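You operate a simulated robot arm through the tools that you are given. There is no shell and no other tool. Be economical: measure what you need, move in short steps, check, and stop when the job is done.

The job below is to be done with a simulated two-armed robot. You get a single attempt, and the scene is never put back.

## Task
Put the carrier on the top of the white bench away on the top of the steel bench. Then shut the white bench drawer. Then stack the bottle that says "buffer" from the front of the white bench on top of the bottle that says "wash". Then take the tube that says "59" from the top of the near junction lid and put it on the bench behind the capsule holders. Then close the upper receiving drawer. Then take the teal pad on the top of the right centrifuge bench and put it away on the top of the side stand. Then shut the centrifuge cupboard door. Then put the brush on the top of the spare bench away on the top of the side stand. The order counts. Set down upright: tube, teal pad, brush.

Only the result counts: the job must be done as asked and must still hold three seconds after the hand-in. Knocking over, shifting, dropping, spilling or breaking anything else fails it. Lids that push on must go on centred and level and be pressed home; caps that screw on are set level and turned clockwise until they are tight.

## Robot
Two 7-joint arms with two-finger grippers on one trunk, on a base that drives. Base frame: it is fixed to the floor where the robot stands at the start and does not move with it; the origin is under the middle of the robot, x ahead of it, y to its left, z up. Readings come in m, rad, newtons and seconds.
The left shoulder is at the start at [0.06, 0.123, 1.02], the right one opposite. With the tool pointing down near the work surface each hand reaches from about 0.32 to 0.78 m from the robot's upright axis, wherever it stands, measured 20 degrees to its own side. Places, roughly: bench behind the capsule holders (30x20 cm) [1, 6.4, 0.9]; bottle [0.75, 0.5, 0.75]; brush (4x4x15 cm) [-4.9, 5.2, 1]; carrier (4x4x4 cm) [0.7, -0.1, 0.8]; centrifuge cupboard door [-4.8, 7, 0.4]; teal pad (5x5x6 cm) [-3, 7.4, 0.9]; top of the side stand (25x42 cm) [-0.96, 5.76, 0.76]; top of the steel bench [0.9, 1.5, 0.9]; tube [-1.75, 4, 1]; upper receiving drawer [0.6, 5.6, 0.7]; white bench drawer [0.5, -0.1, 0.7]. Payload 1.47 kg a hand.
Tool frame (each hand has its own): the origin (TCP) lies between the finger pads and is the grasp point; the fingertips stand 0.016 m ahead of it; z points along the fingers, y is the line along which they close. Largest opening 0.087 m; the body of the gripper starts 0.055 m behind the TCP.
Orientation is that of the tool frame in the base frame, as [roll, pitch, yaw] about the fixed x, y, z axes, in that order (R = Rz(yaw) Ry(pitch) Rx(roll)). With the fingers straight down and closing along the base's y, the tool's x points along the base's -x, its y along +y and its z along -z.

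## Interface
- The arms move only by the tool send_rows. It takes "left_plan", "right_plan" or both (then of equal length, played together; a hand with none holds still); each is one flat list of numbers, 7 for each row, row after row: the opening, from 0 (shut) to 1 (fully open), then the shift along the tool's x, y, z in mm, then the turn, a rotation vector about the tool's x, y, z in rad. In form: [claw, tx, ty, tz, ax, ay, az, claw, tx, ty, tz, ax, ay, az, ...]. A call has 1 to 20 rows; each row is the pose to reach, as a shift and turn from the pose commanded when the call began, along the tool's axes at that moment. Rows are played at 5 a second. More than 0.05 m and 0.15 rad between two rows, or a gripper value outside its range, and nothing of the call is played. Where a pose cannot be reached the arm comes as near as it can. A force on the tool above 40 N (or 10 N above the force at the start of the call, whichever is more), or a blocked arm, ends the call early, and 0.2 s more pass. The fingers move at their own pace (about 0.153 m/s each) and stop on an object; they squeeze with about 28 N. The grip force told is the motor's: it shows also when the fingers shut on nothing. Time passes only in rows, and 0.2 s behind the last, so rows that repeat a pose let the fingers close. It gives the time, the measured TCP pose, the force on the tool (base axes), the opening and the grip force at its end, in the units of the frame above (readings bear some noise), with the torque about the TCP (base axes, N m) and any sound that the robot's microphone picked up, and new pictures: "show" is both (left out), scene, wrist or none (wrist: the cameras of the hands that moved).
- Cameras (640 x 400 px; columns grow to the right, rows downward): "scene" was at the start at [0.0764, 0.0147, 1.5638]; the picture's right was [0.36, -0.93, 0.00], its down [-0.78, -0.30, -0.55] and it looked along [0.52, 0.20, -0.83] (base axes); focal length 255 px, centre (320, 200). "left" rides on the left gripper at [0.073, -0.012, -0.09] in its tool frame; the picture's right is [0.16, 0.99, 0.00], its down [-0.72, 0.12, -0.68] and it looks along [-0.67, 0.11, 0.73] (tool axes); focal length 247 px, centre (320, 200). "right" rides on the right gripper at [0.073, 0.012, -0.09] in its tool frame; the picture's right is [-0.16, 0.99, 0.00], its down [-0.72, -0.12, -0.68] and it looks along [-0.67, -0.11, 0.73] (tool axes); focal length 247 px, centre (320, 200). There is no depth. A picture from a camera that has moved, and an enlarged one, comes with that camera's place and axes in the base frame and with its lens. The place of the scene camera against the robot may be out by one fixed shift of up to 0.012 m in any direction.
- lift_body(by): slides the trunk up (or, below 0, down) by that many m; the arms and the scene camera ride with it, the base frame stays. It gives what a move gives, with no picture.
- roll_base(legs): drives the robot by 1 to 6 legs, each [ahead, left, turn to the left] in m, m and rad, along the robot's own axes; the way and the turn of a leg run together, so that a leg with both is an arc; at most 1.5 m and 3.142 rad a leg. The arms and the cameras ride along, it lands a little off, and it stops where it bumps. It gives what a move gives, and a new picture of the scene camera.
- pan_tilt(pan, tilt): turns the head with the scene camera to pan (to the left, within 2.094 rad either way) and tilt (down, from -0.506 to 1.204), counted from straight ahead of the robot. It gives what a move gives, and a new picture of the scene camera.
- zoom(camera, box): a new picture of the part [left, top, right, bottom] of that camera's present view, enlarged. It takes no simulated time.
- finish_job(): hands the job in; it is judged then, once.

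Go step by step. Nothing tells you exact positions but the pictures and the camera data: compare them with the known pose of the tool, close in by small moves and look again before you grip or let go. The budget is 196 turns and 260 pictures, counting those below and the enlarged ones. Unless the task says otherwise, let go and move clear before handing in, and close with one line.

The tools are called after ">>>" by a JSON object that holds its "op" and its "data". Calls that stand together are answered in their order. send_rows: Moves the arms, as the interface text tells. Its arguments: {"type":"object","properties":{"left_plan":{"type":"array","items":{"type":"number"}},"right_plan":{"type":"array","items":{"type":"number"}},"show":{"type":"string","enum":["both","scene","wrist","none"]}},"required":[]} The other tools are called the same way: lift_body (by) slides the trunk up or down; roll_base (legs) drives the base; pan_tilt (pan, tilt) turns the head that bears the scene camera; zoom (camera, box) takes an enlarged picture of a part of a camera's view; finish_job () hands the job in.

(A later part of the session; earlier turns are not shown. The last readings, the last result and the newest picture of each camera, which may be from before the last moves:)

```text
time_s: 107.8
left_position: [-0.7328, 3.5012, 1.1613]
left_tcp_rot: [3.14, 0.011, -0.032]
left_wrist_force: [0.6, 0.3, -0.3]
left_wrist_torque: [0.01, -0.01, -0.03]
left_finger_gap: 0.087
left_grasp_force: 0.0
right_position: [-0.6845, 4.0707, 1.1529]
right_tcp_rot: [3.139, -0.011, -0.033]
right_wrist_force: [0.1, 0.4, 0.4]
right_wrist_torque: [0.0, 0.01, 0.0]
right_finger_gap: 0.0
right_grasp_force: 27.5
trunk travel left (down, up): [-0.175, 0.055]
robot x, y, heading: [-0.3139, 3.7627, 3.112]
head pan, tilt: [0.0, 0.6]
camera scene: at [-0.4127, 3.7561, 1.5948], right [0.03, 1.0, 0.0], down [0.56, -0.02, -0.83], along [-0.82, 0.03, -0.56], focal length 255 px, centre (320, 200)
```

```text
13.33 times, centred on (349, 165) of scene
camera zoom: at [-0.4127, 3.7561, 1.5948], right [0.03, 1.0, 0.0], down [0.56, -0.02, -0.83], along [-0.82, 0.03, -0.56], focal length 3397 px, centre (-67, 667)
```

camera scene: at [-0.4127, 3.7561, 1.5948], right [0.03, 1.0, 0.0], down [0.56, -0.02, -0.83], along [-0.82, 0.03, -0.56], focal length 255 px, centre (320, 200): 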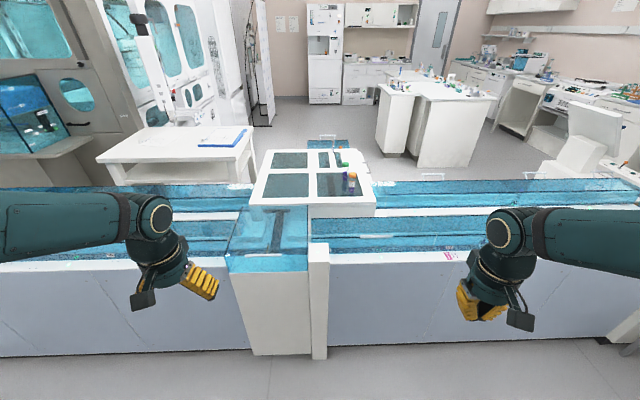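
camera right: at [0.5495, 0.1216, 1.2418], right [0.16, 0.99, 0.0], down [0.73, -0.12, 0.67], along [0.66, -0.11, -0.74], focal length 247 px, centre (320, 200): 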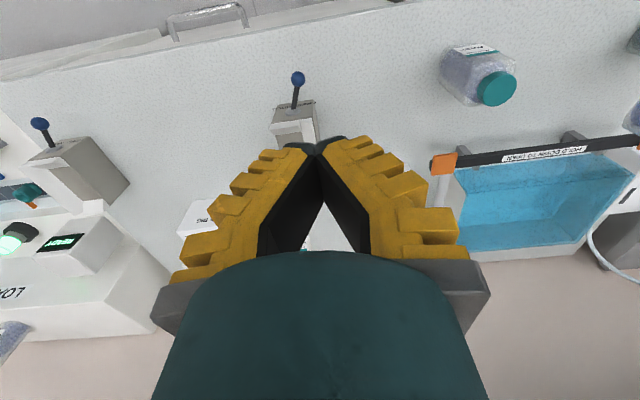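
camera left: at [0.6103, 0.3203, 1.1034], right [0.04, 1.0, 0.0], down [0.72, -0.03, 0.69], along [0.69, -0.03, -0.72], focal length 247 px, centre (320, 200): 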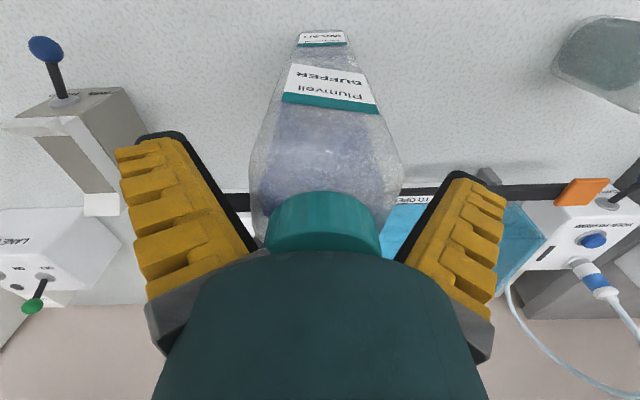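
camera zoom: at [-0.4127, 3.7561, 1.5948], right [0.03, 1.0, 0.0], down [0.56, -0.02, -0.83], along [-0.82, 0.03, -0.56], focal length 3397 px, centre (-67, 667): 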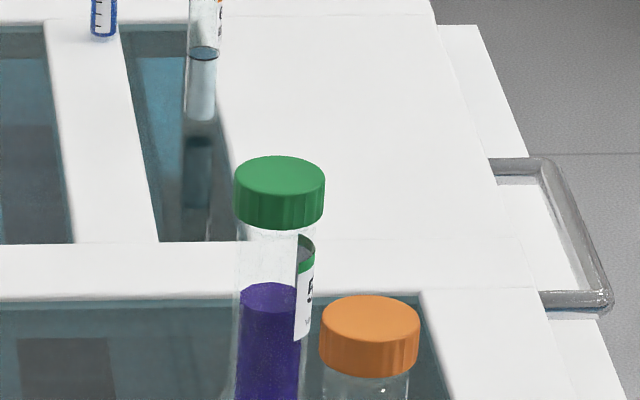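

>>> {"op": "zoom", "data": {"camera": "scene", "box": [338, 160, 362, 196]}}

>>> {"op": "zoom", "data": {"camera": "scene", "box": [326, 138, 350, 163]}}

```text
11.11 times, centred on (350, 178) of scene
camera zoom: at [-0.4127, 3.7561, 1.5948], right [0.03, 1.0, 0.0], down [0.56, -0.02, -0.83], along [-0.82, 0.03, -0.56], focal length 2831 px, centre (-13, 444)
```

zoom: 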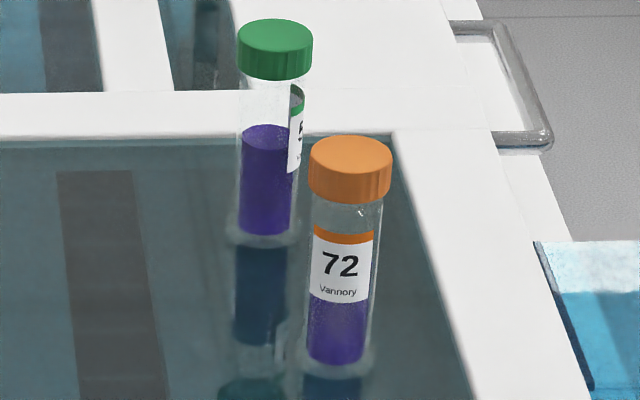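

```text
16.00 times, centred on (338, 150) of scene
camera zoom: at [-0.4127, 3.7561, 1.5948], right [0.03, 1.0, 0.0], down [0.56, -0.02, -0.83], along [-0.82, 0.03, -0.56], focal length 4076 px, centre (32, 992)
```

zoom: 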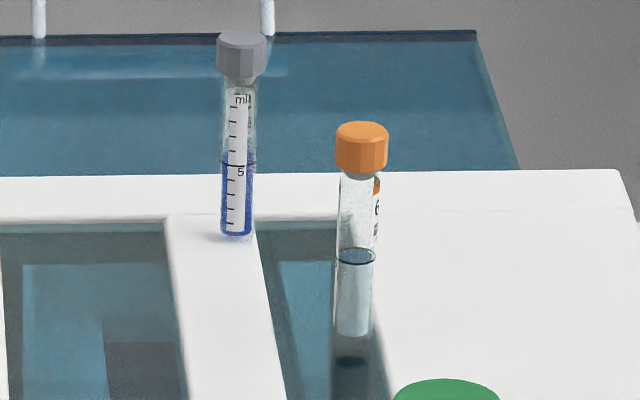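

The green-capped tube's label seems to start with "5"; I need a closer look. I'll drive nearer the line, keeping a small gap.

>>> {"op": "roll_base", "data": {"legs": [[0.4, 0, 0.03]]}}

>>> {"op": "zoom", "data": {"camera": "right", "box": [0, 0, 640, 400]}}

>>> {"op": "zoom", "data": {"camera": "scene", "box": [330, 160, 426, 220]}}

```text
time_s: 110.3
left_position: [-1.1196, 3.4979, 1.162]
left_tcp_rot: [-3.141, 0.012, -0.006]
left_wrist_force: [0.4, 0.4, 0.2]
left_wrist_torque: [0.02, 0.0, 0.0]
left_finger_gap: 0.087
left_grasp_force: 0.0
right_position: [-1.0885, 4.0684, 1.1529]
right_tcp_rot: [3.139, -0.015, -0.009]
right_wrist_force: [-0.1, 0.2, -0.3]
right_wrist_torque: [0.01, 0.04, -0.02]
right_finger_gap: 0.0003
right_grasp_force: 28.0
trunk travel left (down, up): [-0.175, 0.055]
robot x, y, heading: [-0.7052, 3.7742, 3.132]
head pan, tilt: [0.0, 0.6]
camera scene: at [-0.8074, 3.7613, 1.5948], right [0.01, 1.0, 0.0], down [0.57, 0.0, -0.82], along [-0.82, 0.01, -0.57], focal length 255 px, centre (320, 200)
```

scene: 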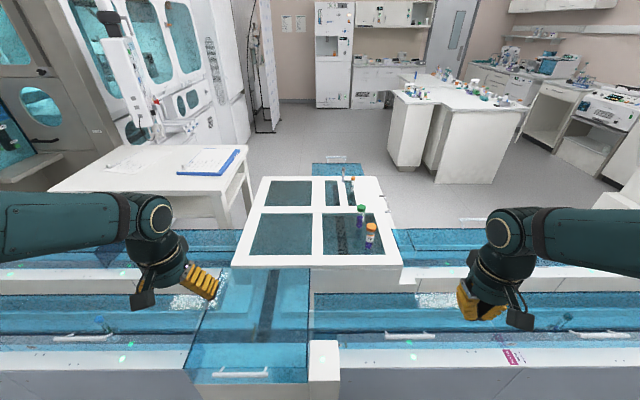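

```text
1.00 times, centred on (320, 200) of right (not enlarged: the box is as wide or as high as the picture)
camera zoom: at [-1.0149, 4.0566, 1.2437], right [-0.16, -0.99, 0.0], down [-0.73, 0.12, 0.67], along [-0.66, 0.11, -0.74], focal length 247 px, centre (320, 200)
```

zoom: 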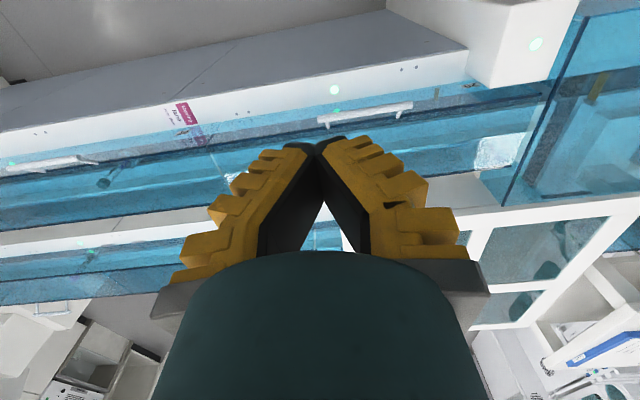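

```text
6.67 times, centred on (378, 190) of scene
camera zoom: at [-0.8074, 3.7613, 1.5948], right [0.01, 1.0, 0.0], down [0.57, 0.0, -0.82], along [-0.82, 0.01, -0.57], focal length 1698 px, centre (-67, 267)
```

zoom: 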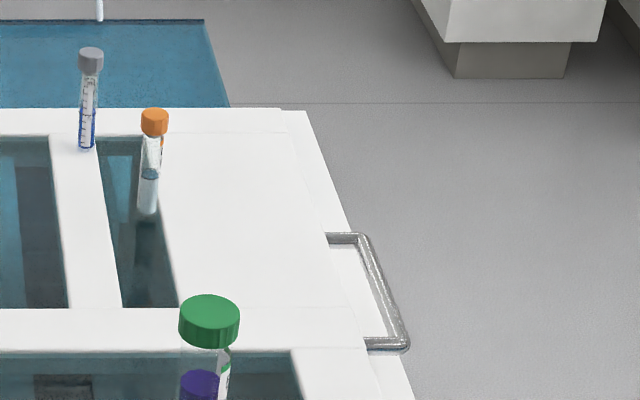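

The green tube stands near (-1.60, 3.93), cap top z about 1.01, at the limit of reach. I'll look down to see how much room is left before the line.

>>> {"op": "pan_tilt", "data": {"pan": 0.0, "tilt": 1.2}}

```text
time_s: 111.3
left_position: [-1.1187, 3.4984, 1.1627]
left_tcp_rot: [-3.141, 0.012, -0.007]
left_wrist_force: [0.8, -0.9, 0.2]
left_wrist_torque: [0.01, -0.05, -0.01]
left_finger_gap: 0.0868
left_grasp_force: 0.0
right_position: [-1.0867, 4.0676, 1.1528]
right_tcp_rot: [3.14, -0.013, -0.009]
right_wrist_force: [-0.7, 0.9, 0.1]
right_wrist_torque: [-0.03, 0.03, -0.01]
right_finger_gap: 0.0
right_grasp_force: 27.9
trunk travel left (down, up): [-0.175, 0.055]
robot x, y, heading: [-0.7094, 3.7711, 3.135]
head pan, tilt: [0.0, 1.201]
camera scene: at [-0.7744, 3.7611, 1.5502], right [0.01, 1.0, 0.0], down [0.93, -0.01, -0.36], along [-0.36, 0.0, -0.93], focal length 255 px, centre (320, 200)
```

scene: 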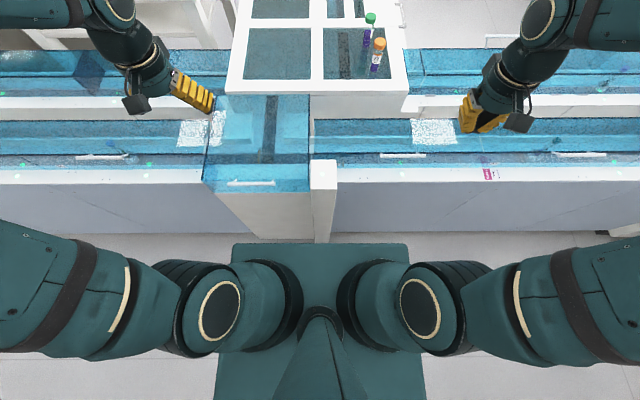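

There are about 5 cm left. I'll creep 3 cm forward, raise the trunk, and approach with a tilted, slightly yawed hand so the camera clears tube 72.

>>> {"op": "roll_base", "data": {"legs": [[0.03, 0, 0]]}}

>>> {"op": "lift_body", "data": {"by": 0.05}}

>>> {"op": "send_rows", "data": {"right_plan": [0.6, -30, 22, 0, 0, 0, 0, 0.6, -65, 48, 0, 0, 0, 0.1, 0.6, -100, 74, 0, 0, 0, 0.2, 0.6, -135, 98, 0, 0, 0, 0.3, 0.6, -170, 122, 0, 0, 0, 0.4, 0.6, -205, 146, 0, 0, 0, 0.436, 0.6, -240, 170, 0, 0, 0, 0.436, 0.6, -275, 196, 0, 0, 0, 0.436, 0.6, -275, 196, 0, 0, 0, 0.436]}}

```text
time_s: 112.2
left_position: [-1.1491, 3.4995, 1.1621]
left_tcp_rot: [3.141, 0.012, -0.007]
left_wrist_force: [0.2, -0.4, 0.0]
left_wrist_torque: [-0.02, -0.03, 0.04]
left_finger_gap: 0.087
left_grasp_force: 0.2
right_position: [-1.1172, 4.0677, 1.1521]
right_tcp_rot: [3.139, -0.014, -0.006]
right_wrist_force: [0.1, -1.2, -0.3]
right_wrist_torque: [-0.02, -0.01, 0.0]
right_finger_gap: 0.0
right_grasp_force: 28.5
trunk travel left (down, up): [-0.175, 0.055]
robot x, y, heading: [-0.7367, 3.7762, 3.134]
head pan, tilt: [0.0, 1.201]
camera scene: at [-0.8056, 3.7613, 1.5501], right [0.01, 1.0, 0.0], down [0.93, -0.01, -0.36], along [-0.36, 0.0, -0.93], focal length 255 px, centre (320, 200)
```

scene: 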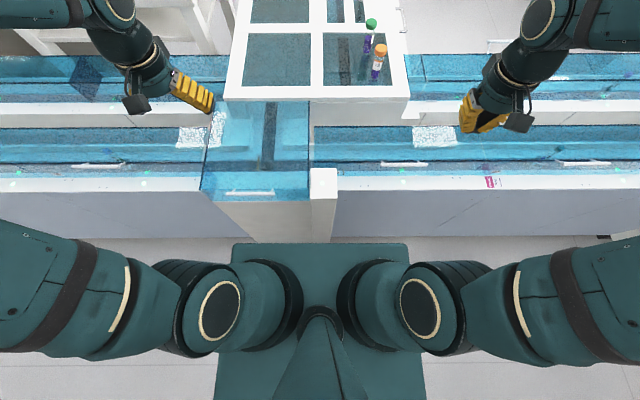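

```text
time_s: 113.1
left_position: [-1.1486, 3.4994, 1.2113]
left_tcp_rot: [-3.141, 0.011, -0.007]
left_wrist_force: [-1.1, 0.2, 0.1]
left_wrist_torque: [-0.02, 0.0, 0.0]
left_finger_gap: 0.087
left_grasp_force: 0.0
right_position: [-1.1175, 4.0687, 1.2031]
right_tcp_rot: [3.14, -0.013, -0.008]
right_wrist_force: [-0.4, 0.1, -0.5]
right_wrist_torque: [0.03, 0.01, 0.02]
right_finger_gap: 0.0001
right_grasp_force: 27.4
trunk travel left (down, up): [-0.225, 0.005]
robot x, y, heading: [-0.738, 3.7714, 3.135]
head pan, tilt: [0.0, 1.201]
```

```text
time_s: 115.1
left_position: [-1.1478, 3.4993, 1.2124]
left_tcp_rot: [3.141, 0.013, -0.007]
left_wrist_force: [-0.6, -0.3, 0.6]
left_wrist_torque: [0.03, -0.01, 0.03]
left_finger_gap: 0.0869
left_grasp_force: 0.0
right_position: [-1.3929, 3.8749, 1.1986]
right_tcp_rot: [-3.139, -0.013, -0.443]
right_wrist_force: [0.6, 0.0, 0.0]
right_wrist_torque: [-0.03, 0.0, -0.02]
right_finger_gap: 0.0576
right_grasp_force: 4.3
trunk travel left (down, up): [-0.225, 0.005]
robot x, y, heading: [-0.7421, 3.7713, 3.134]
head pan, tilt: [0.0, 1.201]
camera scene: at [-0.8027, 3.7622, 1.6003], right [0.01, 1.0, 0.0], down [0.93, -0.01, -0.36], along [-0.36, 0.0, -0.93], focal length 255 px, centre (320, 200)
camera right: at [-1.3318, 3.8342, 1.2903], right [-0.57, -0.82, 0.0], down [-0.61, 0.42, 0.67], along [-0.55, 0.38, -0.74], focal length 247 px, centre (320, 200)
```

scene: 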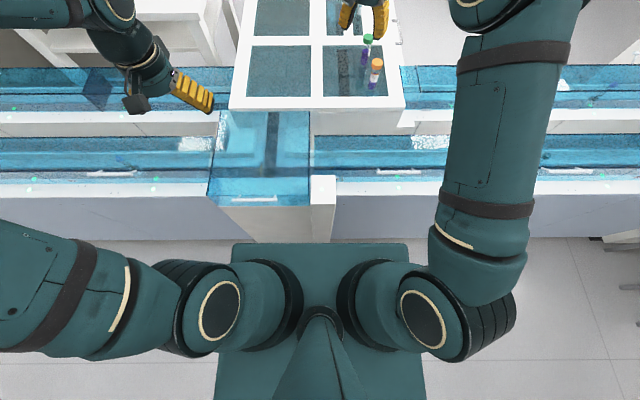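
right: 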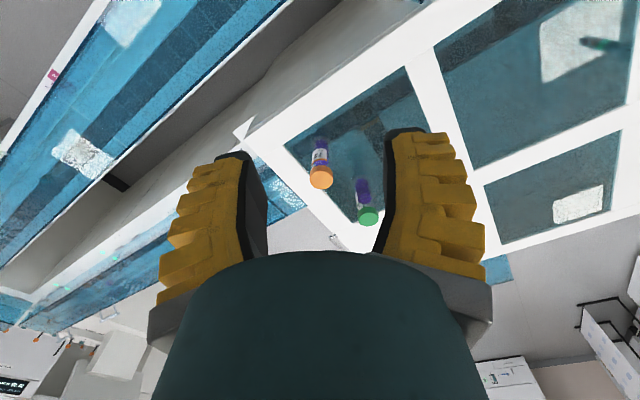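

The tubes are seen clearly; green cap at about (-1.61, 3.935). I'll tilt the hand 0.7 rad and move to a pre-grasp point.

>>> {"op": "send_rows", "data": {"right_plan": [0.6, 0, 0, 0, 0, -0.14, 0, 0.6, 0, 0, 0, 0, -0.28, 0, 0.6, -20, 8, 14, 0, -0.42, 0, 0.6, -50, 18, 35, 0, -0.56, 0, 0.6, -80, 28, 55, 0, -0.7, 0, 0.6, -101, 37, 69, 0, -0.7, 0, 0.6, -101, 37, 69, 0, -0.7, 0]}}

```text
time_s: 116.7
left_position: [-1.1474, 3.499, 1.212]
left_tcp_rot: [-3.141, 0.013, -0.007]
left_wrist_force: [0.6, -0.4, 0.8]
left_wrist_torque: [0.02, 0.01, 0.0]
left_finger_gap: 0.0869
left_grasp_force: 0.2
right_position: [-1.4986, 3.8842, 1.131]
right_tcp_rot: [-3.136, 0.69, -0.439]
right_wrist_force: [-0.1, -0.1, 0.4]
right_wrist_torque: [-0.03, -0.02, 0.0]
right_finger_gap: 0.0575
right_grasp_force: 3.9
trunk travel left (down, up): [-0.225, 0.005]
robot x, y, heading: [-0.7372, 3.773, 3.137]
head pan, tilt: [0.0, 1.201]
camera scene: at [-0.8031, 3.7609, 1.6003], right [0.01, 1.0, 0.0], down [0.93, -0.01, -0.36], along [-0.36, 0.0, -0.93], focal length 255 px, centre (320, 200)
camera right: at [-1.4003, 3.8255, 1.1535], right [-0.53, -0.84, 0.1], down [-0.07, 0.16, 0.99], along [-0.84, 0.52, -0.14], focal length 247 px, centre (320, 200)
```

scene: 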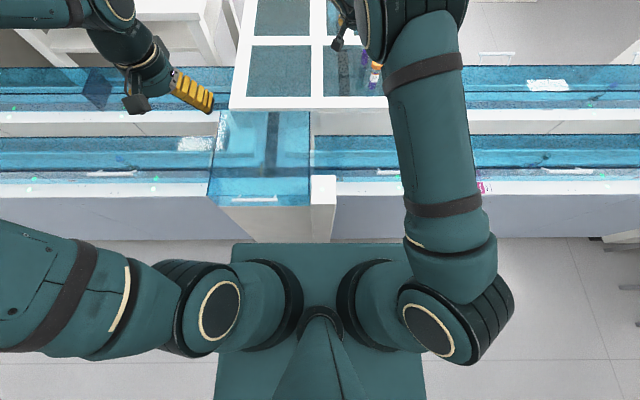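
right: 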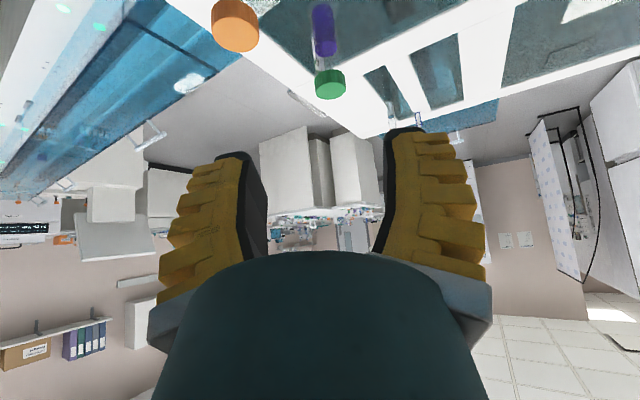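

Positions agree: grip point about (-1.612, 3.933, 0.957). I'll move to the pre-grasp, then look.

>>> {"op": "send_rows", "data": {"right_plan": [0.62, 5, 1, 35, 0, 0, 0, 0.62, 11, 3, 75, 0, 0, 0, 0.62, 17, 4, 114, 0, 0, 0, 0.62, 17, 4, 130, 0, 0, 0, 0.62, 17, 4, 130, 0, 0, 0]}}

```text
time_s: 117.9
left_position: [-1.1483, 3.4986, 1.2124]
left_tcp_rot: [-3.141, 0.011, -0.008]
left_wrist_force: [-0.5, 0.2, -0.2]
left_wrist_torque: [-0.02, 0.02, 0.0]
left_finger_gap: 0.0871
left_grasp_force: 0.0
right_position: [-1.5642, 3.9109, 1.0186]
right_tcp_rot: [-3.137, 0.688, -0.44]
right_wrist_force: [0.1, -0.2, -0.9]
right_wrist_torque: [0.01, 0.03, 0.03]
right_finger_gap: 0.0594
right_grasp_force: 4.0
trunk travel left (down, up): [-0.225, 0.005]
robot x, y, heading: [-0.7359, 3.7735, 3.137]
head pan, tilt: [0.0, 1.201]
camera scene: at [-0.8039, 3.7612, 1.6002], right [0.01, 1.0, 0.0], down [0.93, -0.01, -0.36], along [-0.36, 0.0, -0.93], focal length 255 px, centre (320, 200)
camera right: at [-1.4665, 3.8514, 1.0423], right [-0.53, -0.84, 0.1], down [-0.07, 0.16, 0.99], along [-0.84, 0.52, -0.14], focal length 247 px, centre (320, 200)
```

scene: 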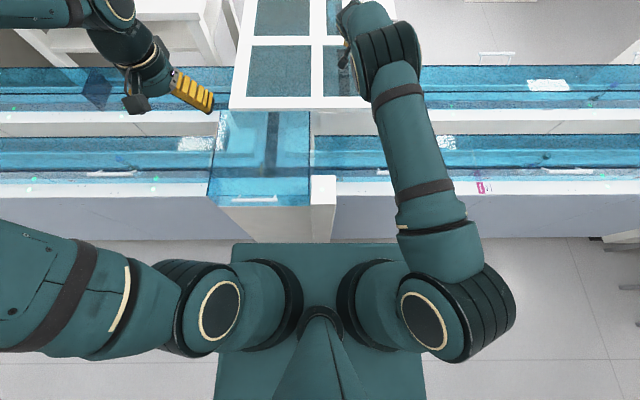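
right: 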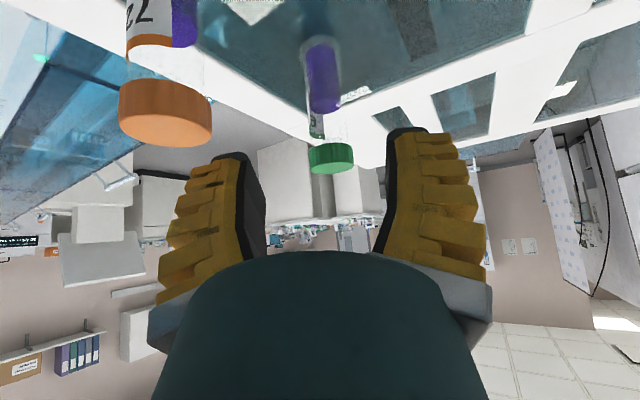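

>>> {"op": "zoom", "data": {"camera": "right", "box": [270, 20, 390, 190]}}

```text
2.35 times, centred on (330, 105) of right
camera zoom: at [-1.4665, 3.8514, 1.0423], right [-0.53, -0.84, 0.1], down [-0.07, 0.16, 0.99], along [-0.84, 0.52, -0.14], focal length 581 px, centre (296, 424)
```

zoom: 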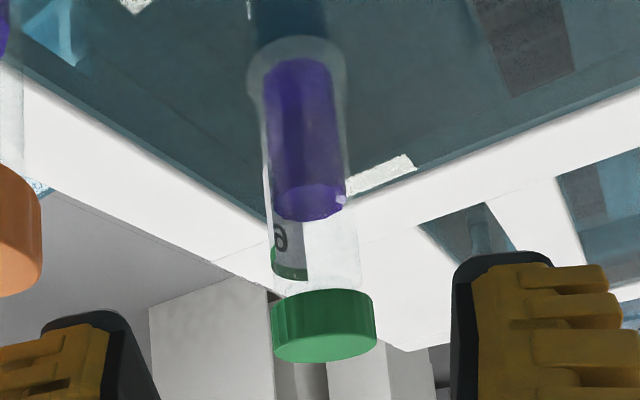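

The label reads 59 (upside down in this view). I'll advance most of the way and check centring.

>>> {"op": "send_rows", "data": {"right_plan": [0.62, 0, 3, 20, 0, 0, 0, 0.62, 0, 3, 40, 0, 0, 0, 0.62, 0, 3, 60, 0, 0, 0, 0.62, 0, 3, 60, 0, 0, 0], "show": "wrist"}}

```text
time_s: 118.9
left_position: [-1.1485, 3.4993, 1.2126]
left_tcp_rot: [3.14, 0.013, -0.006]
left_wrist_force: [0.3, 0.4, -0.3]
left_wrist_torque: [-0.01, 0.0, -0.04]
left_finger_gap: 0.0869
left_grasp_force: 0.0
right_position: [-1.5977, 3.9237, 0.972]
right_tcp_rot: [-3.136, 0.688, -0.439]
right_wrist_force: [-0.1, -0.7, 0.5]
right_wrist_torque: [-0.01, 0.01, -0.02]
right_finger_gap: 0.059
right_grasp_force: 3.7
trunk travel left (down, up): [-0.225, 0.005]
robot x, y, heading: [-0.7394, 3.7745, 3.132]
head pan, tilt: [0.0, 1.201]
camera right: at [-1.4996, 3.8641, 0.9958], right [-0.53, -0.84, 0.1], down [-0.07, 0.16, 0.99], along [-0.84, 0.52, -0.14], focal length 247 px, centre (320, 200)
```

right: 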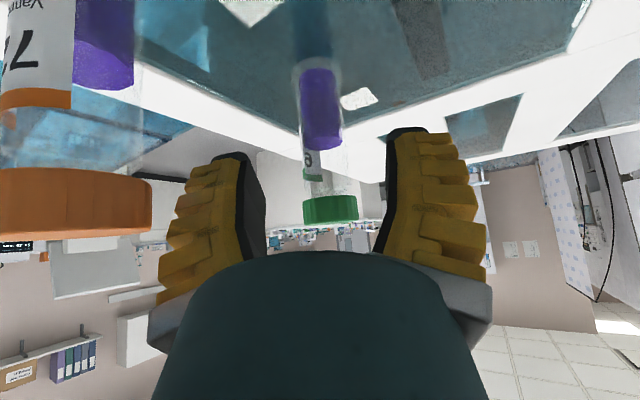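

All views now agree: cap centre (-1.635, 3.941, 0.981). I'll advance to the body just under the cap and check before closing.

>>> {"op": "send_rows", "data": {"right_plan": [0.62, -14, 0, 0, 0, 0, 0, 0.62, -14, 0, 16, 0, 0, 0, 0.62, -14, 0, 32, 0, 0, 0, 0.62, -14, 0, 47, 0, 0, 0, 0.62, -14, 0, 47, 0, 0, 0], "show": "wrist"}}

```text
time_s: 120.1
left_position: [-1.1485, 3.4988, 1.2126]
left_tcp_rot: [-3.141, 0.013, -0.007]
left_wrist_force: [-0.6, 0.2, 0.2]
left_wrist_torque: [0.01, -0.01, 0.02]
left_finger_gap: 0.087
left_grasp_force: 0.0
right_position: [-1.5997, 3.9423, 0.9676]
right_tcp_rot: [-3.138, 0.687, -0.44]
right_wrist_force: [-0.5, -0.2, 0.6]
right_wrist_torque: [0.02, 0.0, -0.02]
right_finger_gap: 0.0591
right_grasp_force: 3.3
right hand out of reach, approached as far as the arm can: row 1, 2, 3, 4, 5
trunk travel left (down, up): [-0.225, 0.005]
robot x, y, heading: [-0.7378, 3.7723, 3.131]
head pan, tilt: [0.0, 1.201]
camera right: at [-1.5021, 3.8831, 0.9902], right [-0.53, -0.84, 0.1], down [-0.07, 0.16, 0.99], along [-0.84, 0.52, -0.14], focal length 247 px, centre (320, 200)
```

right: 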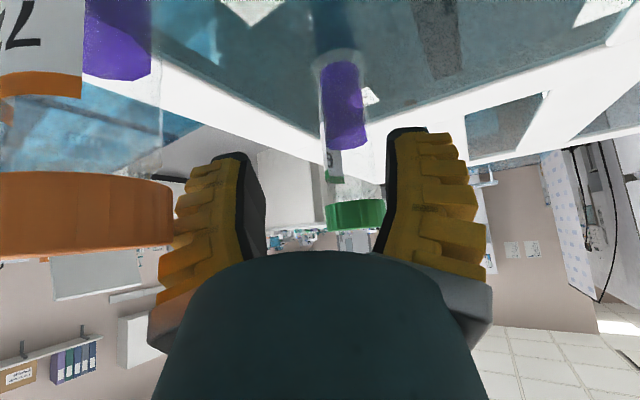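

That was out of reach, so the hand slid sideways without touching. I'll retreat, then use a flatter approach and grip the cap instead.

>>> {"op": "send_rows", "data": {"right_plan": [0.62, 7, 0, -25, 0, 0, 0, 0.62, 14, 0, -55, 0, 0, 0, 0.62, 14, 0, -85, 0, 0, 0, 0.62, 14, 0, -110, 0, 0, 0, 0.62, 14, 0, -110, 0, 0, 0], "show": "wrist"}}

```text
time_s: 121.3
left_position: [-1.1487, 3.4991, 1.2128]
left_tcp_rot: [3.141, 0.012, -0.008]
left_wrist_force: [0.5, 0.1, 0.1]
left_wrist_torque: [-0.01, 0.01, 0.0]
left_finger_gap: 0.087
left_grasp_force: 0.1
right_position: [-1.6, 3.8975, 1.0355]
right_tcp_rot: [-3.137, 0.686, -0.44]
right_wrist_force: [-0.3, -0.2, -0.6]
right_wrist_torque: [-0.01, -0.04, 0.01]
right_finger_gap: 0.059
right_grasp_force: 3.4
right hand out of reach, approached as far as the arm can: row 1, 2, 3, 4, 5
trunk travel left (down, up): [-0.225, 0.005]
robot x, y, heading: [-0.7389, 3.7709, 3.136]
head pan, tilt: [0.0, 1.201]
camera right: at [-1.5014, 3.8379, 1.0582], right [-0.53, -0.84, 0.1], down [-0.07, 0.16, 0.99], along [-0.84, 0.52, -0.14], focal length 247 px, centre (320, 200)
```

right: 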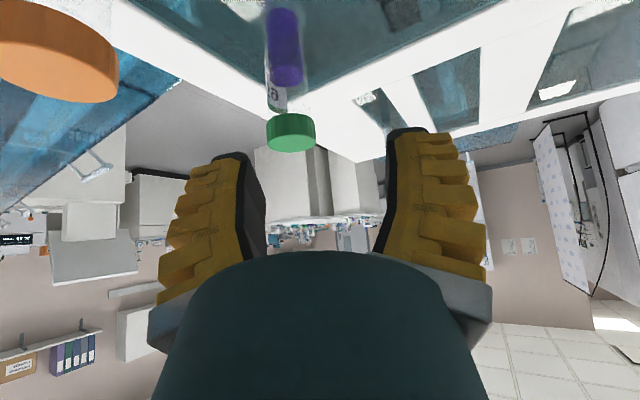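

>>> {"op": "send_rows", "data": {"right_plan": [0.62, 0, 0, -20, 0, 0, 0, 0.62, 0, 0, -45, 0, 0, 0, 0.62, 0, 0, -70, 0, 0, 0, 0.62, 0, 0, -70, 0, 0, 0], "show": "scene"}}

```text
time_s: 122.3
left_position: [-1.1494, 3.5001, 1.2116]
left_tcp_rot: [3.141, 0.014, -0.008]
left_wrist_force: [-0.1, 0.3, 0.2]
left_wrist_torque: [-0.02, 0.02, -0.01]
left_finger_gap: 0.0871
left_grasp_force: 0.1
right_position: [-1.5963, 3.8697, 1.0882]
right_tcp_rot: [-3.138, 0.686, -0.439]
right_wrist_force: [-0.4, 0.8, -0.1]
right_wrist_torque: [0.01, 0.01, 0.0]
right_finger_gap: 0.0589
right_grasp_force: 4.1
right hand out of reach, approached as far as the arm can: row 1, 2, 3, 4
trunk travel left (down, up): [-0.225, 0.005]
robot x, y, heading: [-0.7373, 3.7722, 3.136]
head pan, tilt: [0.0, 1.201]
camera scene: at [-0.8043, 3.7615, 1.6002], right [0.01, 1.0, 0.0], down [0.93, -0.01, -0.36], along [-0.36, 0.0, -0.93], focal length 255 px, centre (320, 200)
```

scene: 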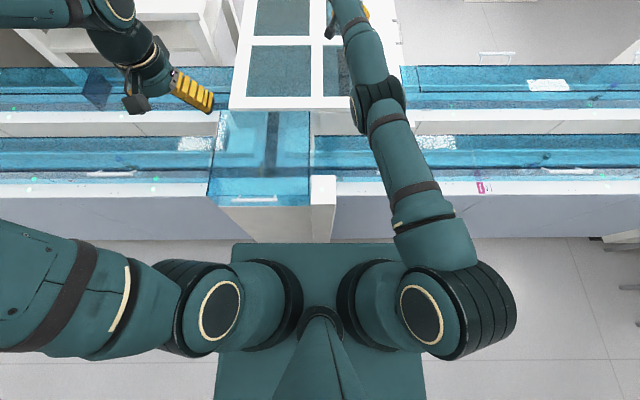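

The arm is still stretched. I'll back away straight toward the robot.

>>> {"op": "send_rows", "data": {"right_plan": [0.62, 26, -16, -22, 0, 0, 0, 0.62, 52, -32, -43, 0, 0, 0, 0.62, 78, -48, -65, 0, 0, 0, 0.62, 105, -64, -86, 0, 0, 0, 0.62, 105, -64, -86, 0, 0, 0], "show": "none"}}

```text
time_s: 123.5
left_position: [-1.1492, 3.5003, 1.212]
left_tcp_rot: [-3.14, 0.013, -0.007]
left_wrist_force: [0.2, 0.0, -0.6]
left_wrist_torque: [-0.02, -0.01, -0.01]
left_finger_gap: 0.087
left_grasp_force: 0.1
right_position: [-1.5863, 3.8329, 1.094]
right_tcp_rot: [-3.136, 0.687, -0.438]
right_wrist_force: [-0.1, 0.2, 0.2]
right_wrist_torque: [-0.01, 0.02, 0.0]
right_finger_gap: 0.0589
right_grasp_force: 3.5
right hand out of reach, approached as far as the arm can: row 1, 2, 3, 4, 5
trunk travel left (down, up): [-0.225, 0.005]
robot x, y, heading: [-0.7363, 3.7766, 3.133]
head pan, tilt: [0.0, 1.201]
```

>>> {"op": "send_rows", "data": {"right_plan": [0.62, 40, 0, -20, 0, 0, 0, 0.62, 80, 0, -40, 0, 0, 0, 0.62, 115, 0, -60, 0, 0, 0, 0.62, 150, 0, -80, 0, 0, 0, 0.62, 150, 0, -80, 0, 0, 0, 0.62, 150, 0, -80, 0, 0, 0, 0.62, 150, 0, -80, 0, 0, 0], "show": "both"}}

```text
time_s: 125.1
left_position: [-1.1477, 3.4994, 1.2114]
left_tcp_rot: [-3.141, 0.012, -0.007]
left_wrist_force: [0.3, 0.2, 0.3]
left_wrist_torque: [0.01, 0.0, 0.02]
left_finger_gap: 0.0871
left_grasp_force: 0.1
right_position: [-1.5448, 3.71, 1.062]
right_tcp_rot: [-3.135, 0.689, -0.438]
right_wrist_force: [-0.5, 0.3, 0.1]
right_wrist_torque: [0.02, -0.01, 0.02]
right_finger_gap: 0.059
right_grasp_force: 3.9
right hand out of reach, approached as far as the arm can: row 1, 2, 3, 4, 5, 6, 7
trunk travel left (down, up): [-0.225, 0.005]
robot x, y, heading: [-0.7368, 3.7734, 3.133]
head pan, tilt: [0.0, 1.201]
camera scene: at [-0.804, 3.7614, 1.6002], right [0.01, 1.0, 0.0], down [0.93, -0.01, -0.36], along [-0.36, 0.0, -0.93], focal length 255 px, centre (320, 200)
camera right: at [-1.4458, 3.6509, 1.0843], right [-0.53, -0.84, 0.1], down [-0.07, 0.16, 0.99], along [-0.84, 0.52, -0.14], focal length 247 px, centre (320, 200)
```

scene: 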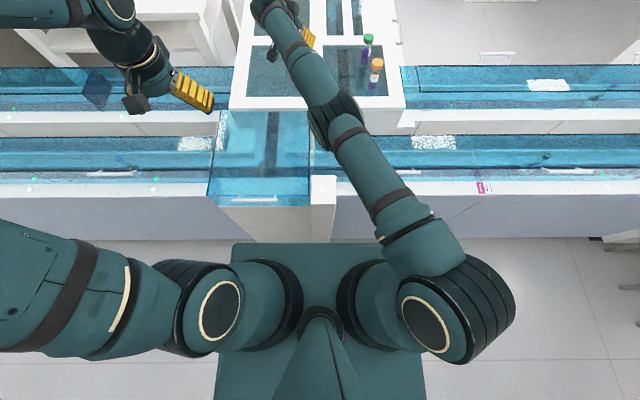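
right: 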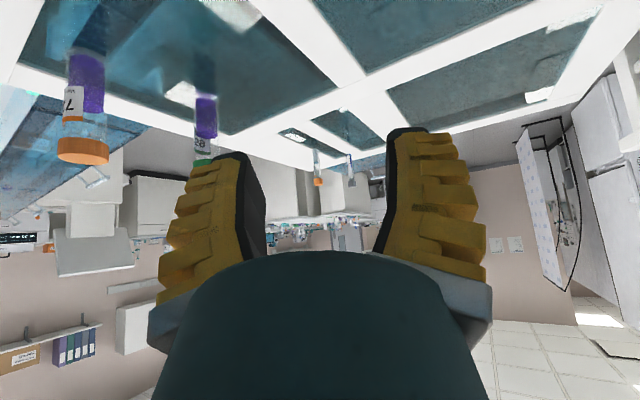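

The elbow seems stuck straight. I'll lift first, then command a larger pull toward the shoulder to make it bend.

>>> {"op": "send_rows", "data": {"right_plan": [0.62, -25, 0, -31, 0, 0, 0, 0.62, -51, 0, -62, 0, 0, 0, 0.62, -76, 0, -93, 0, 0, 0, 0.62, -50, -30, -115, 0, 0, 0, 0.62, -24, -60, -137, 0, 0, 0, 0.62, 2, -90, -159, 0, 0, 0, 0.62, 28, -120, -181, 0, 0, 0, 0.62, 55, -150, -202, 0, 0, 0, 0.62, 82, -180, -224, 0, 0, 0, 0.62, 108, -210, -246, 0, 0, 0, 0.62, 135, -239, -267, 0, 0, 0, 0.62, 135, -239, -267, 0, 0, 0, 0.62, 135, -239, -267, 0, 0, 0], "show": "scene"}}

```text
time_s: 127.9
left_position: [-1.1479, 3.4981, 1.2117]
left_tcp_rot: [-3.141, 0.013, -0.007]
left_wrist_force: [0.4, -0.1, -0.2]
left_wrist_torque: [0.04, 0.01, 0.03]
left_finger_gap: 0.0871
left_grasp_force: 0.2
right_position: [-1.4748, 3.6372, 1.2669]
right_tcp_rot: [-3.136, 0.686, -0.44]
right_wrist_force: [0.1, 0.0, -0.7]
right_wrist_torque: [-0.01, 0.01, 0.02]
right_finger_gap: 0.0591
right_grasp_force: 3.8
right hand out of reach, approached as far as the arm can: row 3, 4, 5, 6, 7, 8, 9, 10, 11, 12, 13
trunk travel left (down, up): [-0.225, 0.005]
robot x, y, heading: [-0.7397, 3.7723, 3.134]
head pan, tilt: [0.0, 1.201]
camera scene: at [-0.8041, 3.7614, 1.6002], right [0.01, 1.0, 0.0], down [0.93, -0.01, -0.36], along [-0.36, 0.0, -0.93], focal length 255 px, centre (320, 200)
```

scene: 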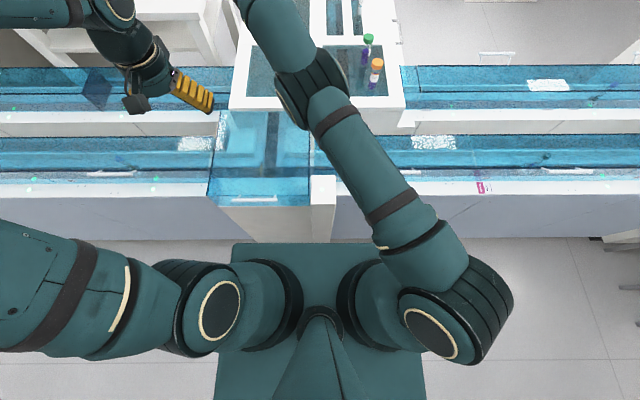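

I'll untilt the hand here, clear of everything, to free the arm's posture.

>>> {"op": "send_rows", "data": {"right_plan": [0.62, 0, 0, 0, 0, 0.14, 0, 0.62, 0, 0, 0, 0, 0.28, 0, 0.62, 0, 0, -10, 0, 0.42, 0, 0.62, 10, 0, -20, 0, 0.56, 0, 0.62, 20, 0, -30, 0, 0.68, 0, 0.62, 20, 0, -30, 0, 0.68, 0], "show": "scene"}}

```text
time_s: 129.3
left_position: [-1.1475, 3.4995, 1.2115]
left_tcp_rot: [-3.14, 0.012, -0.006]
left_wrist_force: [-0.2, -0.5, 0.4]
left_wrist_torque: [0.02, 0.0, 0.01]
left_finger_gap: 0.087
left_grasp_force: 0.1
right_position: [-1.3935, 3.6514, 1.2581]
right_tcp_rot: [-3.137, 0.006, -0.444]
right_wrist_force: [-0.1, 0.0, -0.5]
right_wrist_torque: [0.01, -0.01, 0.01]
right_finger_gap: 0.059
right_grasp_force: 3.7
right hand out of reach, approached as far as the arm can: row 1, 2, 3, 4, 5, 6
trunk travel left (down, up): [-0.225, 0.005]
robot x, y, heading: [-0.7404, 3.7715, 3.132]
head pan, tilt: [0.0, 1.201]
camera scene: at [-0.8039, 3.7613, 1.6002], right [0.01, 1.0, 0.0], down [0.93, -0.01, -0.36], along [-0.36, 0.0, -0.93], focal length 255 px, centre (320, 200)
```

scene: 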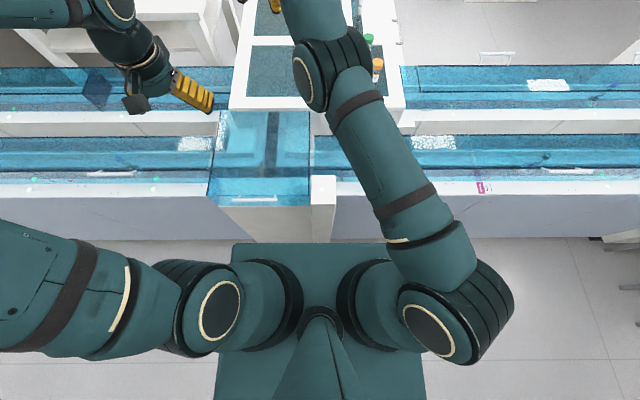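

>>> {"op": "send_rows", "data": {"right_plan": [0.62, 25, 0, 0, 0, 0, 0, 0.62, 50, -10, 0, 0, 0, 0, 0.62, 70, -40, 0, 0, 0, 0, 0.62, 80, -80, 0, 0, 0, 0, 0.62, 80, -120, 0, 0, 0, 0, 0.62, 75, -160, 0, 0, 0, -0.1, 0.62, 70, -200, 0, 0, 0, -0.2, 0.62, 65, -240, 0, 0, 0, -0.3, 0.62, 60, -280, 0, 0, 0, -0.43, 0.62, 50, -320, 0, 0, 0, -0.43, 0.62, 45, -350, 0, 0, 0, -0.43, 0.62, 45, -350, 0, 0, 0, -0.43], "show": "scene"}}

```text
time_s: 131.9
left_position: [-1.1489, 3.4983, 1.2113]
left_tcp_rot: [3.141, 0.011, -0.009]
left_wrist_force: [-0.6, -0.2, 0.3]
left_wrist_torque: [-0.01, 0.01, -0.01]
left_finger_gap: 0.087
left_grasp_force: 0.1
right_position: [-1.4258, 3.925, 1.3493]
right_tcp_rot: [-3.134, 0.002, -0.012]
right_wrist_force: [0.6, 0.3, -0.9]
right_wrist_torque: [-0.05, 0.01, 0.01]
right_finger_gap: 0.0587
right_grasp_force: 3.5
right hand out of reach, approached as far as the arm can: row 1, 2, 3, 4, 5, 6, 7, 8, 9, 10, 11, 12
trunk travel left (down, up): [-0.225, 0.005]
robot x, y, heading: [-0.7427, 3.7716, 3.136]
head pan, tilt: [0.0, 1.201]
camera scene: at [-0.8047, 3.7607, 1.6002], right [0.01, 1.0, 0.0], down [0.93, -0.01, -0.36], along [-0.36, 0.0, -0.93], focal length 255 px, centre (320, 200)
```

scene: 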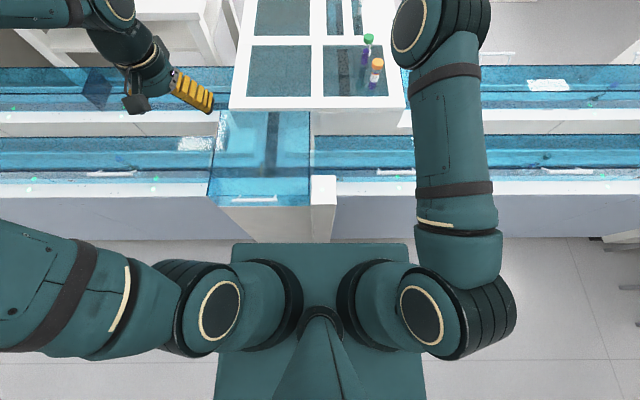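

The elbow behaves as if locked at full stretch. I'll try a downward move here (still well above the tubes) to see whether it bends.

>>> {"op": "send_rows", "data": {"right_plan": [0.62, 0, 0, 30, 0, 0, 0, 0.62, 0, 0, 60, 0, 0, 0, 0.62, 0, 0, 90, 0, 0, 0, 0.62, 0, 0, 120, 0, 0, 0, 0.62, 0, 0, 140, 0, 0, 0, 0.62, 0, 0, 140, 0, 0, 0], "show": "none"}}

```text
time_s: 133.3
left_position: [-1.1491, 3.4994, 1.2121]
left_tcp_rot: [-3.141, 0.011, -0.007]
left_wrist_force: [0.3, -0.1, 0.8]
left_wrist_torque: [0.01, 0.03, -0.02]
left_finger_gap: 0.0868
left_grasp_force: 0.1
right_position: [-1.4756, 3.9339, 1.2137]
right_tcp_rot: [-3.134, 0.003, -0.012]
right_wrist_force: [0.5, 0.1, -0.9]
right_wrist_torque: [0.02, 0.01, -0.01]
right_finger_gap: 0.0588
right_grasp_force: 4.0
right hand out of reach, approached as far as the arm can: row 1, 2, 3, 4, 5, 6
trunk travel left (down, up): [-0.225, 0.005]
robot x, y, heading: [-0.7396, 3.7695, 3.137]
head pan, tilt: [0.0, 1.201]
```

Moving left seemed to bend it slightly, so I'll sweep the right hand left (moving the left hand out of the way) and pull in.

>>> {"op": "send_rows", "data": {"left_plan": [1, 25, 25, 0, 0, 0, 0, 1, 50, 50, 0, 0, 0, 0, 1, 75, 75, 0, 0, 0, 0, 1, 90, 100, 0, 0, 0, 0, 1, 90, 130, 0, 0, 0, 0, 1, 90, 150, 0, 0, 0, 0, 1, 90, 150, 0, 0, 0, 0, 1, 90, 150, 0, 0, 0, 0, 1, 90, 150, 0, 0, 0, 0, 1, 90, 150, 0, 0, 0, 0, 1, 90, 150, 0, 0, 0, 0, 1, 90, 150, 0, 0, 0, 0], "right_plan": [0.62, 0, 45, -5, 0, 0, 0, 0.62, 5, 90, -10, 0, 0, 0, 0.62, 15, 135, -15, 0, 0, 0, 0.62, 30, 180, -20, 0, 0, 0, 0.62, 45, 225, -25, 0, 0, 0, 0.62, 65, 270, -30, 0, 0, 0, 0.62, 85, 310, -36, 0, 0, 0, 0.62, 105, 350, -36, 0, 0, 0, 0.62, 125, 390, -36, 0, 0, 0, 0.62, 150, 425, -36, 0, 0, 0, 0.62, 175, 450, -36, 0, 0, 0, 0.62, 175, 450, -36, 0, 0, 0], "show": "scene"}}

```text
time_s: 135.9
left_position: [-1.0615, 3.3483, 1.2106]
left_tcp_rot: [3.139, 0.01, -0.007]
left_wrist_force: [-0.6, 0.2, -0.3]
left_wrist_torque: [0.01, -0.04, 0.0]
left_finger_gap: 0.0868
left_grasp_force: 0.1
right_position: [-1.2954, 3.4985, 1.2428]
right_tcp_rot: [-3.135, 0.004, -0.011]
right_wrist_force: [-0.3, 0.7, -0.2]
right_wrist_torque: [0.0, -0.04, 0.0]
right_finger_gap: 0.0588
right_grasp_force: 3.4
right hand out of reach, approached as far as the arm can: row 2, 3, 5, 6, 7, 8, 9, 10, 11, 12
trunk travel left (down, up): [-0.225, 0.005]
robot x, y, heading: [-0.7346, 3.7724, 3.132]
head pan, tilt: [0.0, 1.201]
camera scene: at [-0.8057, 3.7605, 1.6], right [0.01, 1.0, 0.0], down [0.93, -0.01, -0.36], along [-0.36, 0.0, -0.93], focal length 255 px, centre (320, 200)
```

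scene: 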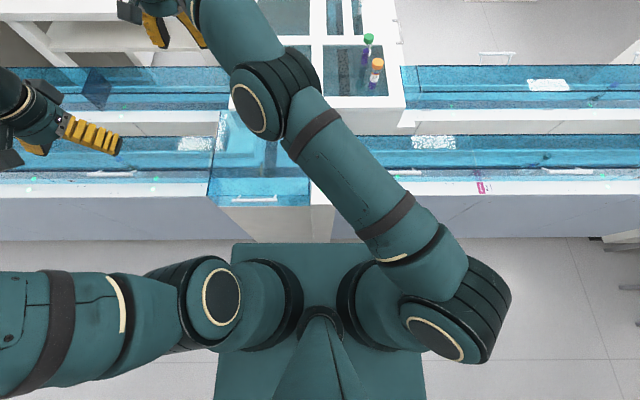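

It's bending a bit now. I'll pull straight in toward the shoulder.

>>> {"op": "send_rows", "data": {"right_plan": [0.62, 20, 10, 0, 0, 0, 0, 0.62, 45, 15, 0, 0, 0, 0, 0.62, 75, 15, 0, 0, 0, 0, 0.62, 110, 10, 0, 0, 0, 0, 0.62, 140, 0, 0, 0, 0, 0, 0.62, 160, -20, 0, 0, 0, 0, 0.62, 160, -20, 0, 0, 0, 0], "show": "scene"}}

```text
time_s: 137.5
left_position: [-1.0591, 3.3455, 1.2095]
left_tcp_rot: [-3.141, 0.011, -0.006]
left_wrist_force: [-0.6, -0.2, -0.4]
left_wrist_torque: [0.01, -0.01, 0.01]
left_finger_gap: 0.0869
left_grasp_force: 0.1
right_position: [-1.1329, 3.5156, 1.2426]
right_tcp_rot: [-3.136, 0.006, -0.011]
right_wrist_force: [-0.4, -0.1, 0.2]
right_wrist_torque: [0.01, 0.0, -0.01]
right_finger_gap: 0.0591
right_grasp_force: 3.4
trunk travel left (down, up): [-0.225, 0.005]
robot x, y, heading: [-0.7358, 3.7731, 3.13]
head pan, tilt: [0.0, 1.201]
camera scene: at [-0.8045, 3.7605, 1.6002], right [0.01, 1.0, 0.0], down [0.93, -0.01, -0.36], along [-0.36, 0.0, -0.93], focal length 255 px, centre (320, 200)
```

scene: 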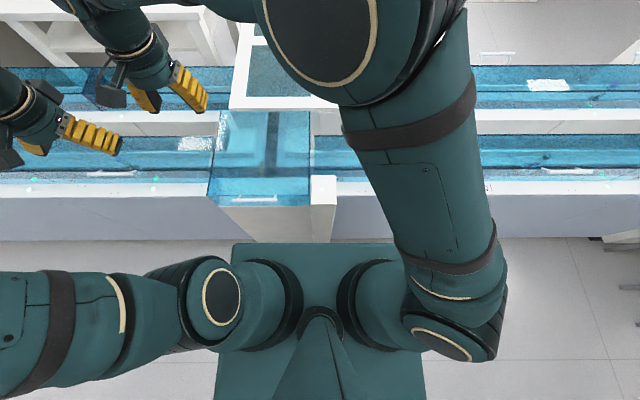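

The elbow is free again and now bent upward. I'll lower the trunk slightly so the shoulder matches grip height, then stage the hand with yaw for a flat approach.

>>> {"op": "lift_body", "data": {"by": -0.045}}

>>> {"op": "send_rows", "data": {"right_plan": [0.62, -20, -35, 0, 0, 0, 0, 0.62, -45, -72, 0, 0, 0, 0.05, 0.62, -72, -108, 0, 0, 0, 0.15, 0.62, -100, -144, 0, 0, 0, 0.25, 0.62, -128, -180, 0, 0, 0, 0.35, 0.62, -156, -216, 0, 0, 0, 0.45, 0.62, -184, -250, 0, 0, 0, 0.5, 0.62, -212, -280, 0, 0, 0, 0.5, 0.62, -240, -300, 0, 0, 0, 0.5, 0.62, -240, -300, 0, 0, 0, 0.5], "show": "both"}}

```text
time_s: 138.3
left_position: [-1.0594, 3.3479, 1.1656]
left_tcp_rot: [-3.141, 0.01, -0.007]
left_wrist_force: [0.6, 0.0, 0.4]
left_wrist_torque: [0.01, -0.02, 0.01]
left_finger_gap: 0.0869
left_grasp_force: 0.1
right_position: [-1.1336, 3.518, 1.1978]
right_tcp_rot: [-3.133, 0.007, -0.011]
right_wrist_force: [-0.3, -0.2, -0.5]
right_wrist_torque: [-0.01, 0.03, 0.01]
right_finger_gap: 0.0591
right_grasp_force: 3.1
trunk travel left (down, up): [-0.18, 0.05]
robot x, y, heading: [-0.7438, 3.7707, 3.138]
head pan, tilt: [0.0, 1.201]
```

```text
time_s: 140.6
left_position: [-1.0576, 3.3453, 1.166]
left_tcp_rot: [3.14, 0.013, -0.006]
left_wrist_force: [0.8, 0.3, 0.2]
left_wrist_torque: [0.0, -0.01, 0.01]
left_finger_gap: 0.0869
left_grasp_force: 0.1
right_position: [-1.3673, 3.8203, 1.2033]
right_tcp_rot: [-3.139, 0.009, -0.512]
right_wrist_force: [-0.4, 0.3, 0.5]
right_wrist_torque: [-0.01, -0.02, 0.0]
right_finger_gap: 0.0592
right_grasp_force: 3.9
trunk travel left (down, up): [-0.18, 0.05]
robot x, y, heading: [-0.7396, 3.7701, 3.136]
head pan, tilt: [0.0, 1.201]
camera scene: at [-0.8031, 3.7611, 1.5553], right [0.01, 1.0, 0.0], down [0.93, -0.01, -0.36], along [-0.36, 0.0, -0.93], focal length 255 px, centre (320, 200)
camera right: at [-1.3087, 3.7746, 1.2924], right [-0.62, -0.78, 0.0], down [-0.57, 0.45, 0.69], along [-0.54, 0.43, -0.73], focal length 247 px, centre (320, 200)
```

scene: 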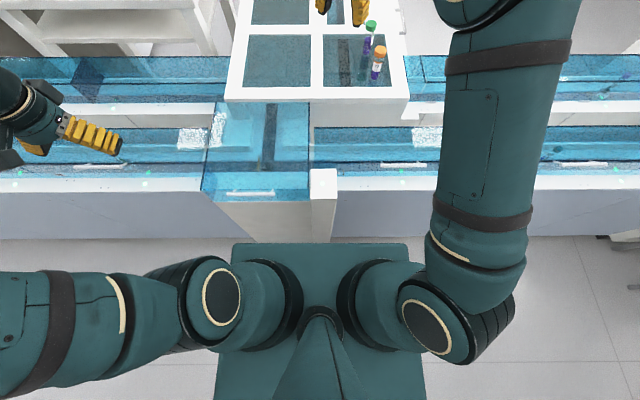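
right: 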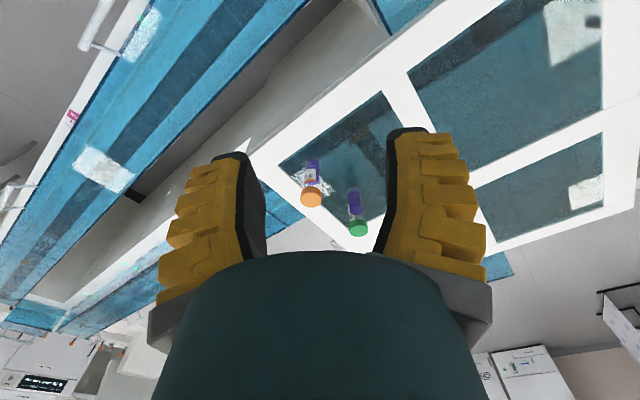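

>>> {"op": "send_rows", "data": {"right_plan": [0.62, 0, 0, 0, 0, -0.14, 0, 0.62, 0, 0, 0, 0, -0.28, 0, 0.62, 0, 0, 0, 0, -0.42, 0, 0.62, 0, 0, 0, 0, -0.56, 0, 0.62, -20, 4, 15, 0, -0.7, 0, 0.62, -40, 8, 30, 0, -0.84, 0, 0.62, -60, 12, 45, 0, -0.98, 0, 0.62, -80, 16, 65, 0, -1.1, 0, 0.62, -96, 19, 80, 0, -1.21, 0, 0.62, -96, 19, 80, 0, -1.21, 0], "show": "both"}}

```text
time_s: 142.8
left_position: [-1.0593, 3.3463, 1.1659]
left_tcp_rot: [3.14, 0.013, -0.007]
left_wrist_force: [-0.4, -0.8, -0.6]
left_wrist_torque: [0.02, 0.06, -0.02]
left_finger_gap: 0.087
left_grasp_force: 0.0
right_position: [-1.4621, 3.8516, 1.1212]
right_tcp_rot: [-3.135, 1.219, -0.506]
right_wrist_force: [1.0, 0.2, 0.2]
right_wrist_torque: [0.04, 0.03, 0.01]
right_finger_gap: 0.059
right_grasp_force: 4.0
trunk travel left (down, up): [-0.18, 0.05]
robot x, y, heading: [-0.7378, 3.7708, 3.134]
head pan, tilt: [0.0, 1.201]
camera scene: at [-0.8034, 3.7617, 1.5553], right [0.01, 1.0, 0.0], down [0.93, -0.01, -0.36], along [-0.36, 0.0, -0.93], focal length 255 px, centre (320, 200)
camera right: at [-1.3727, 3.7874, 1.0835], right [-0.53, -0.83, 0.15], down [0.4, -0.09, 0.91], along [-0.75, 0.54, 0.38], focal length 247 px, centre (320, 200)
```

scene: 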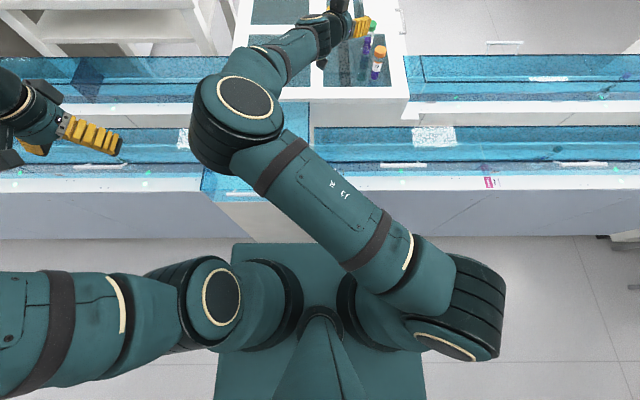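
right: 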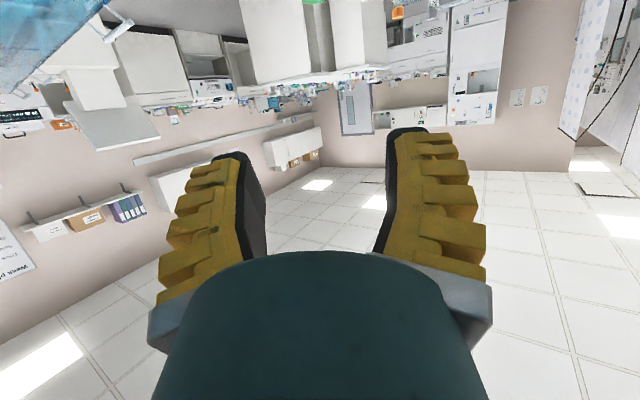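

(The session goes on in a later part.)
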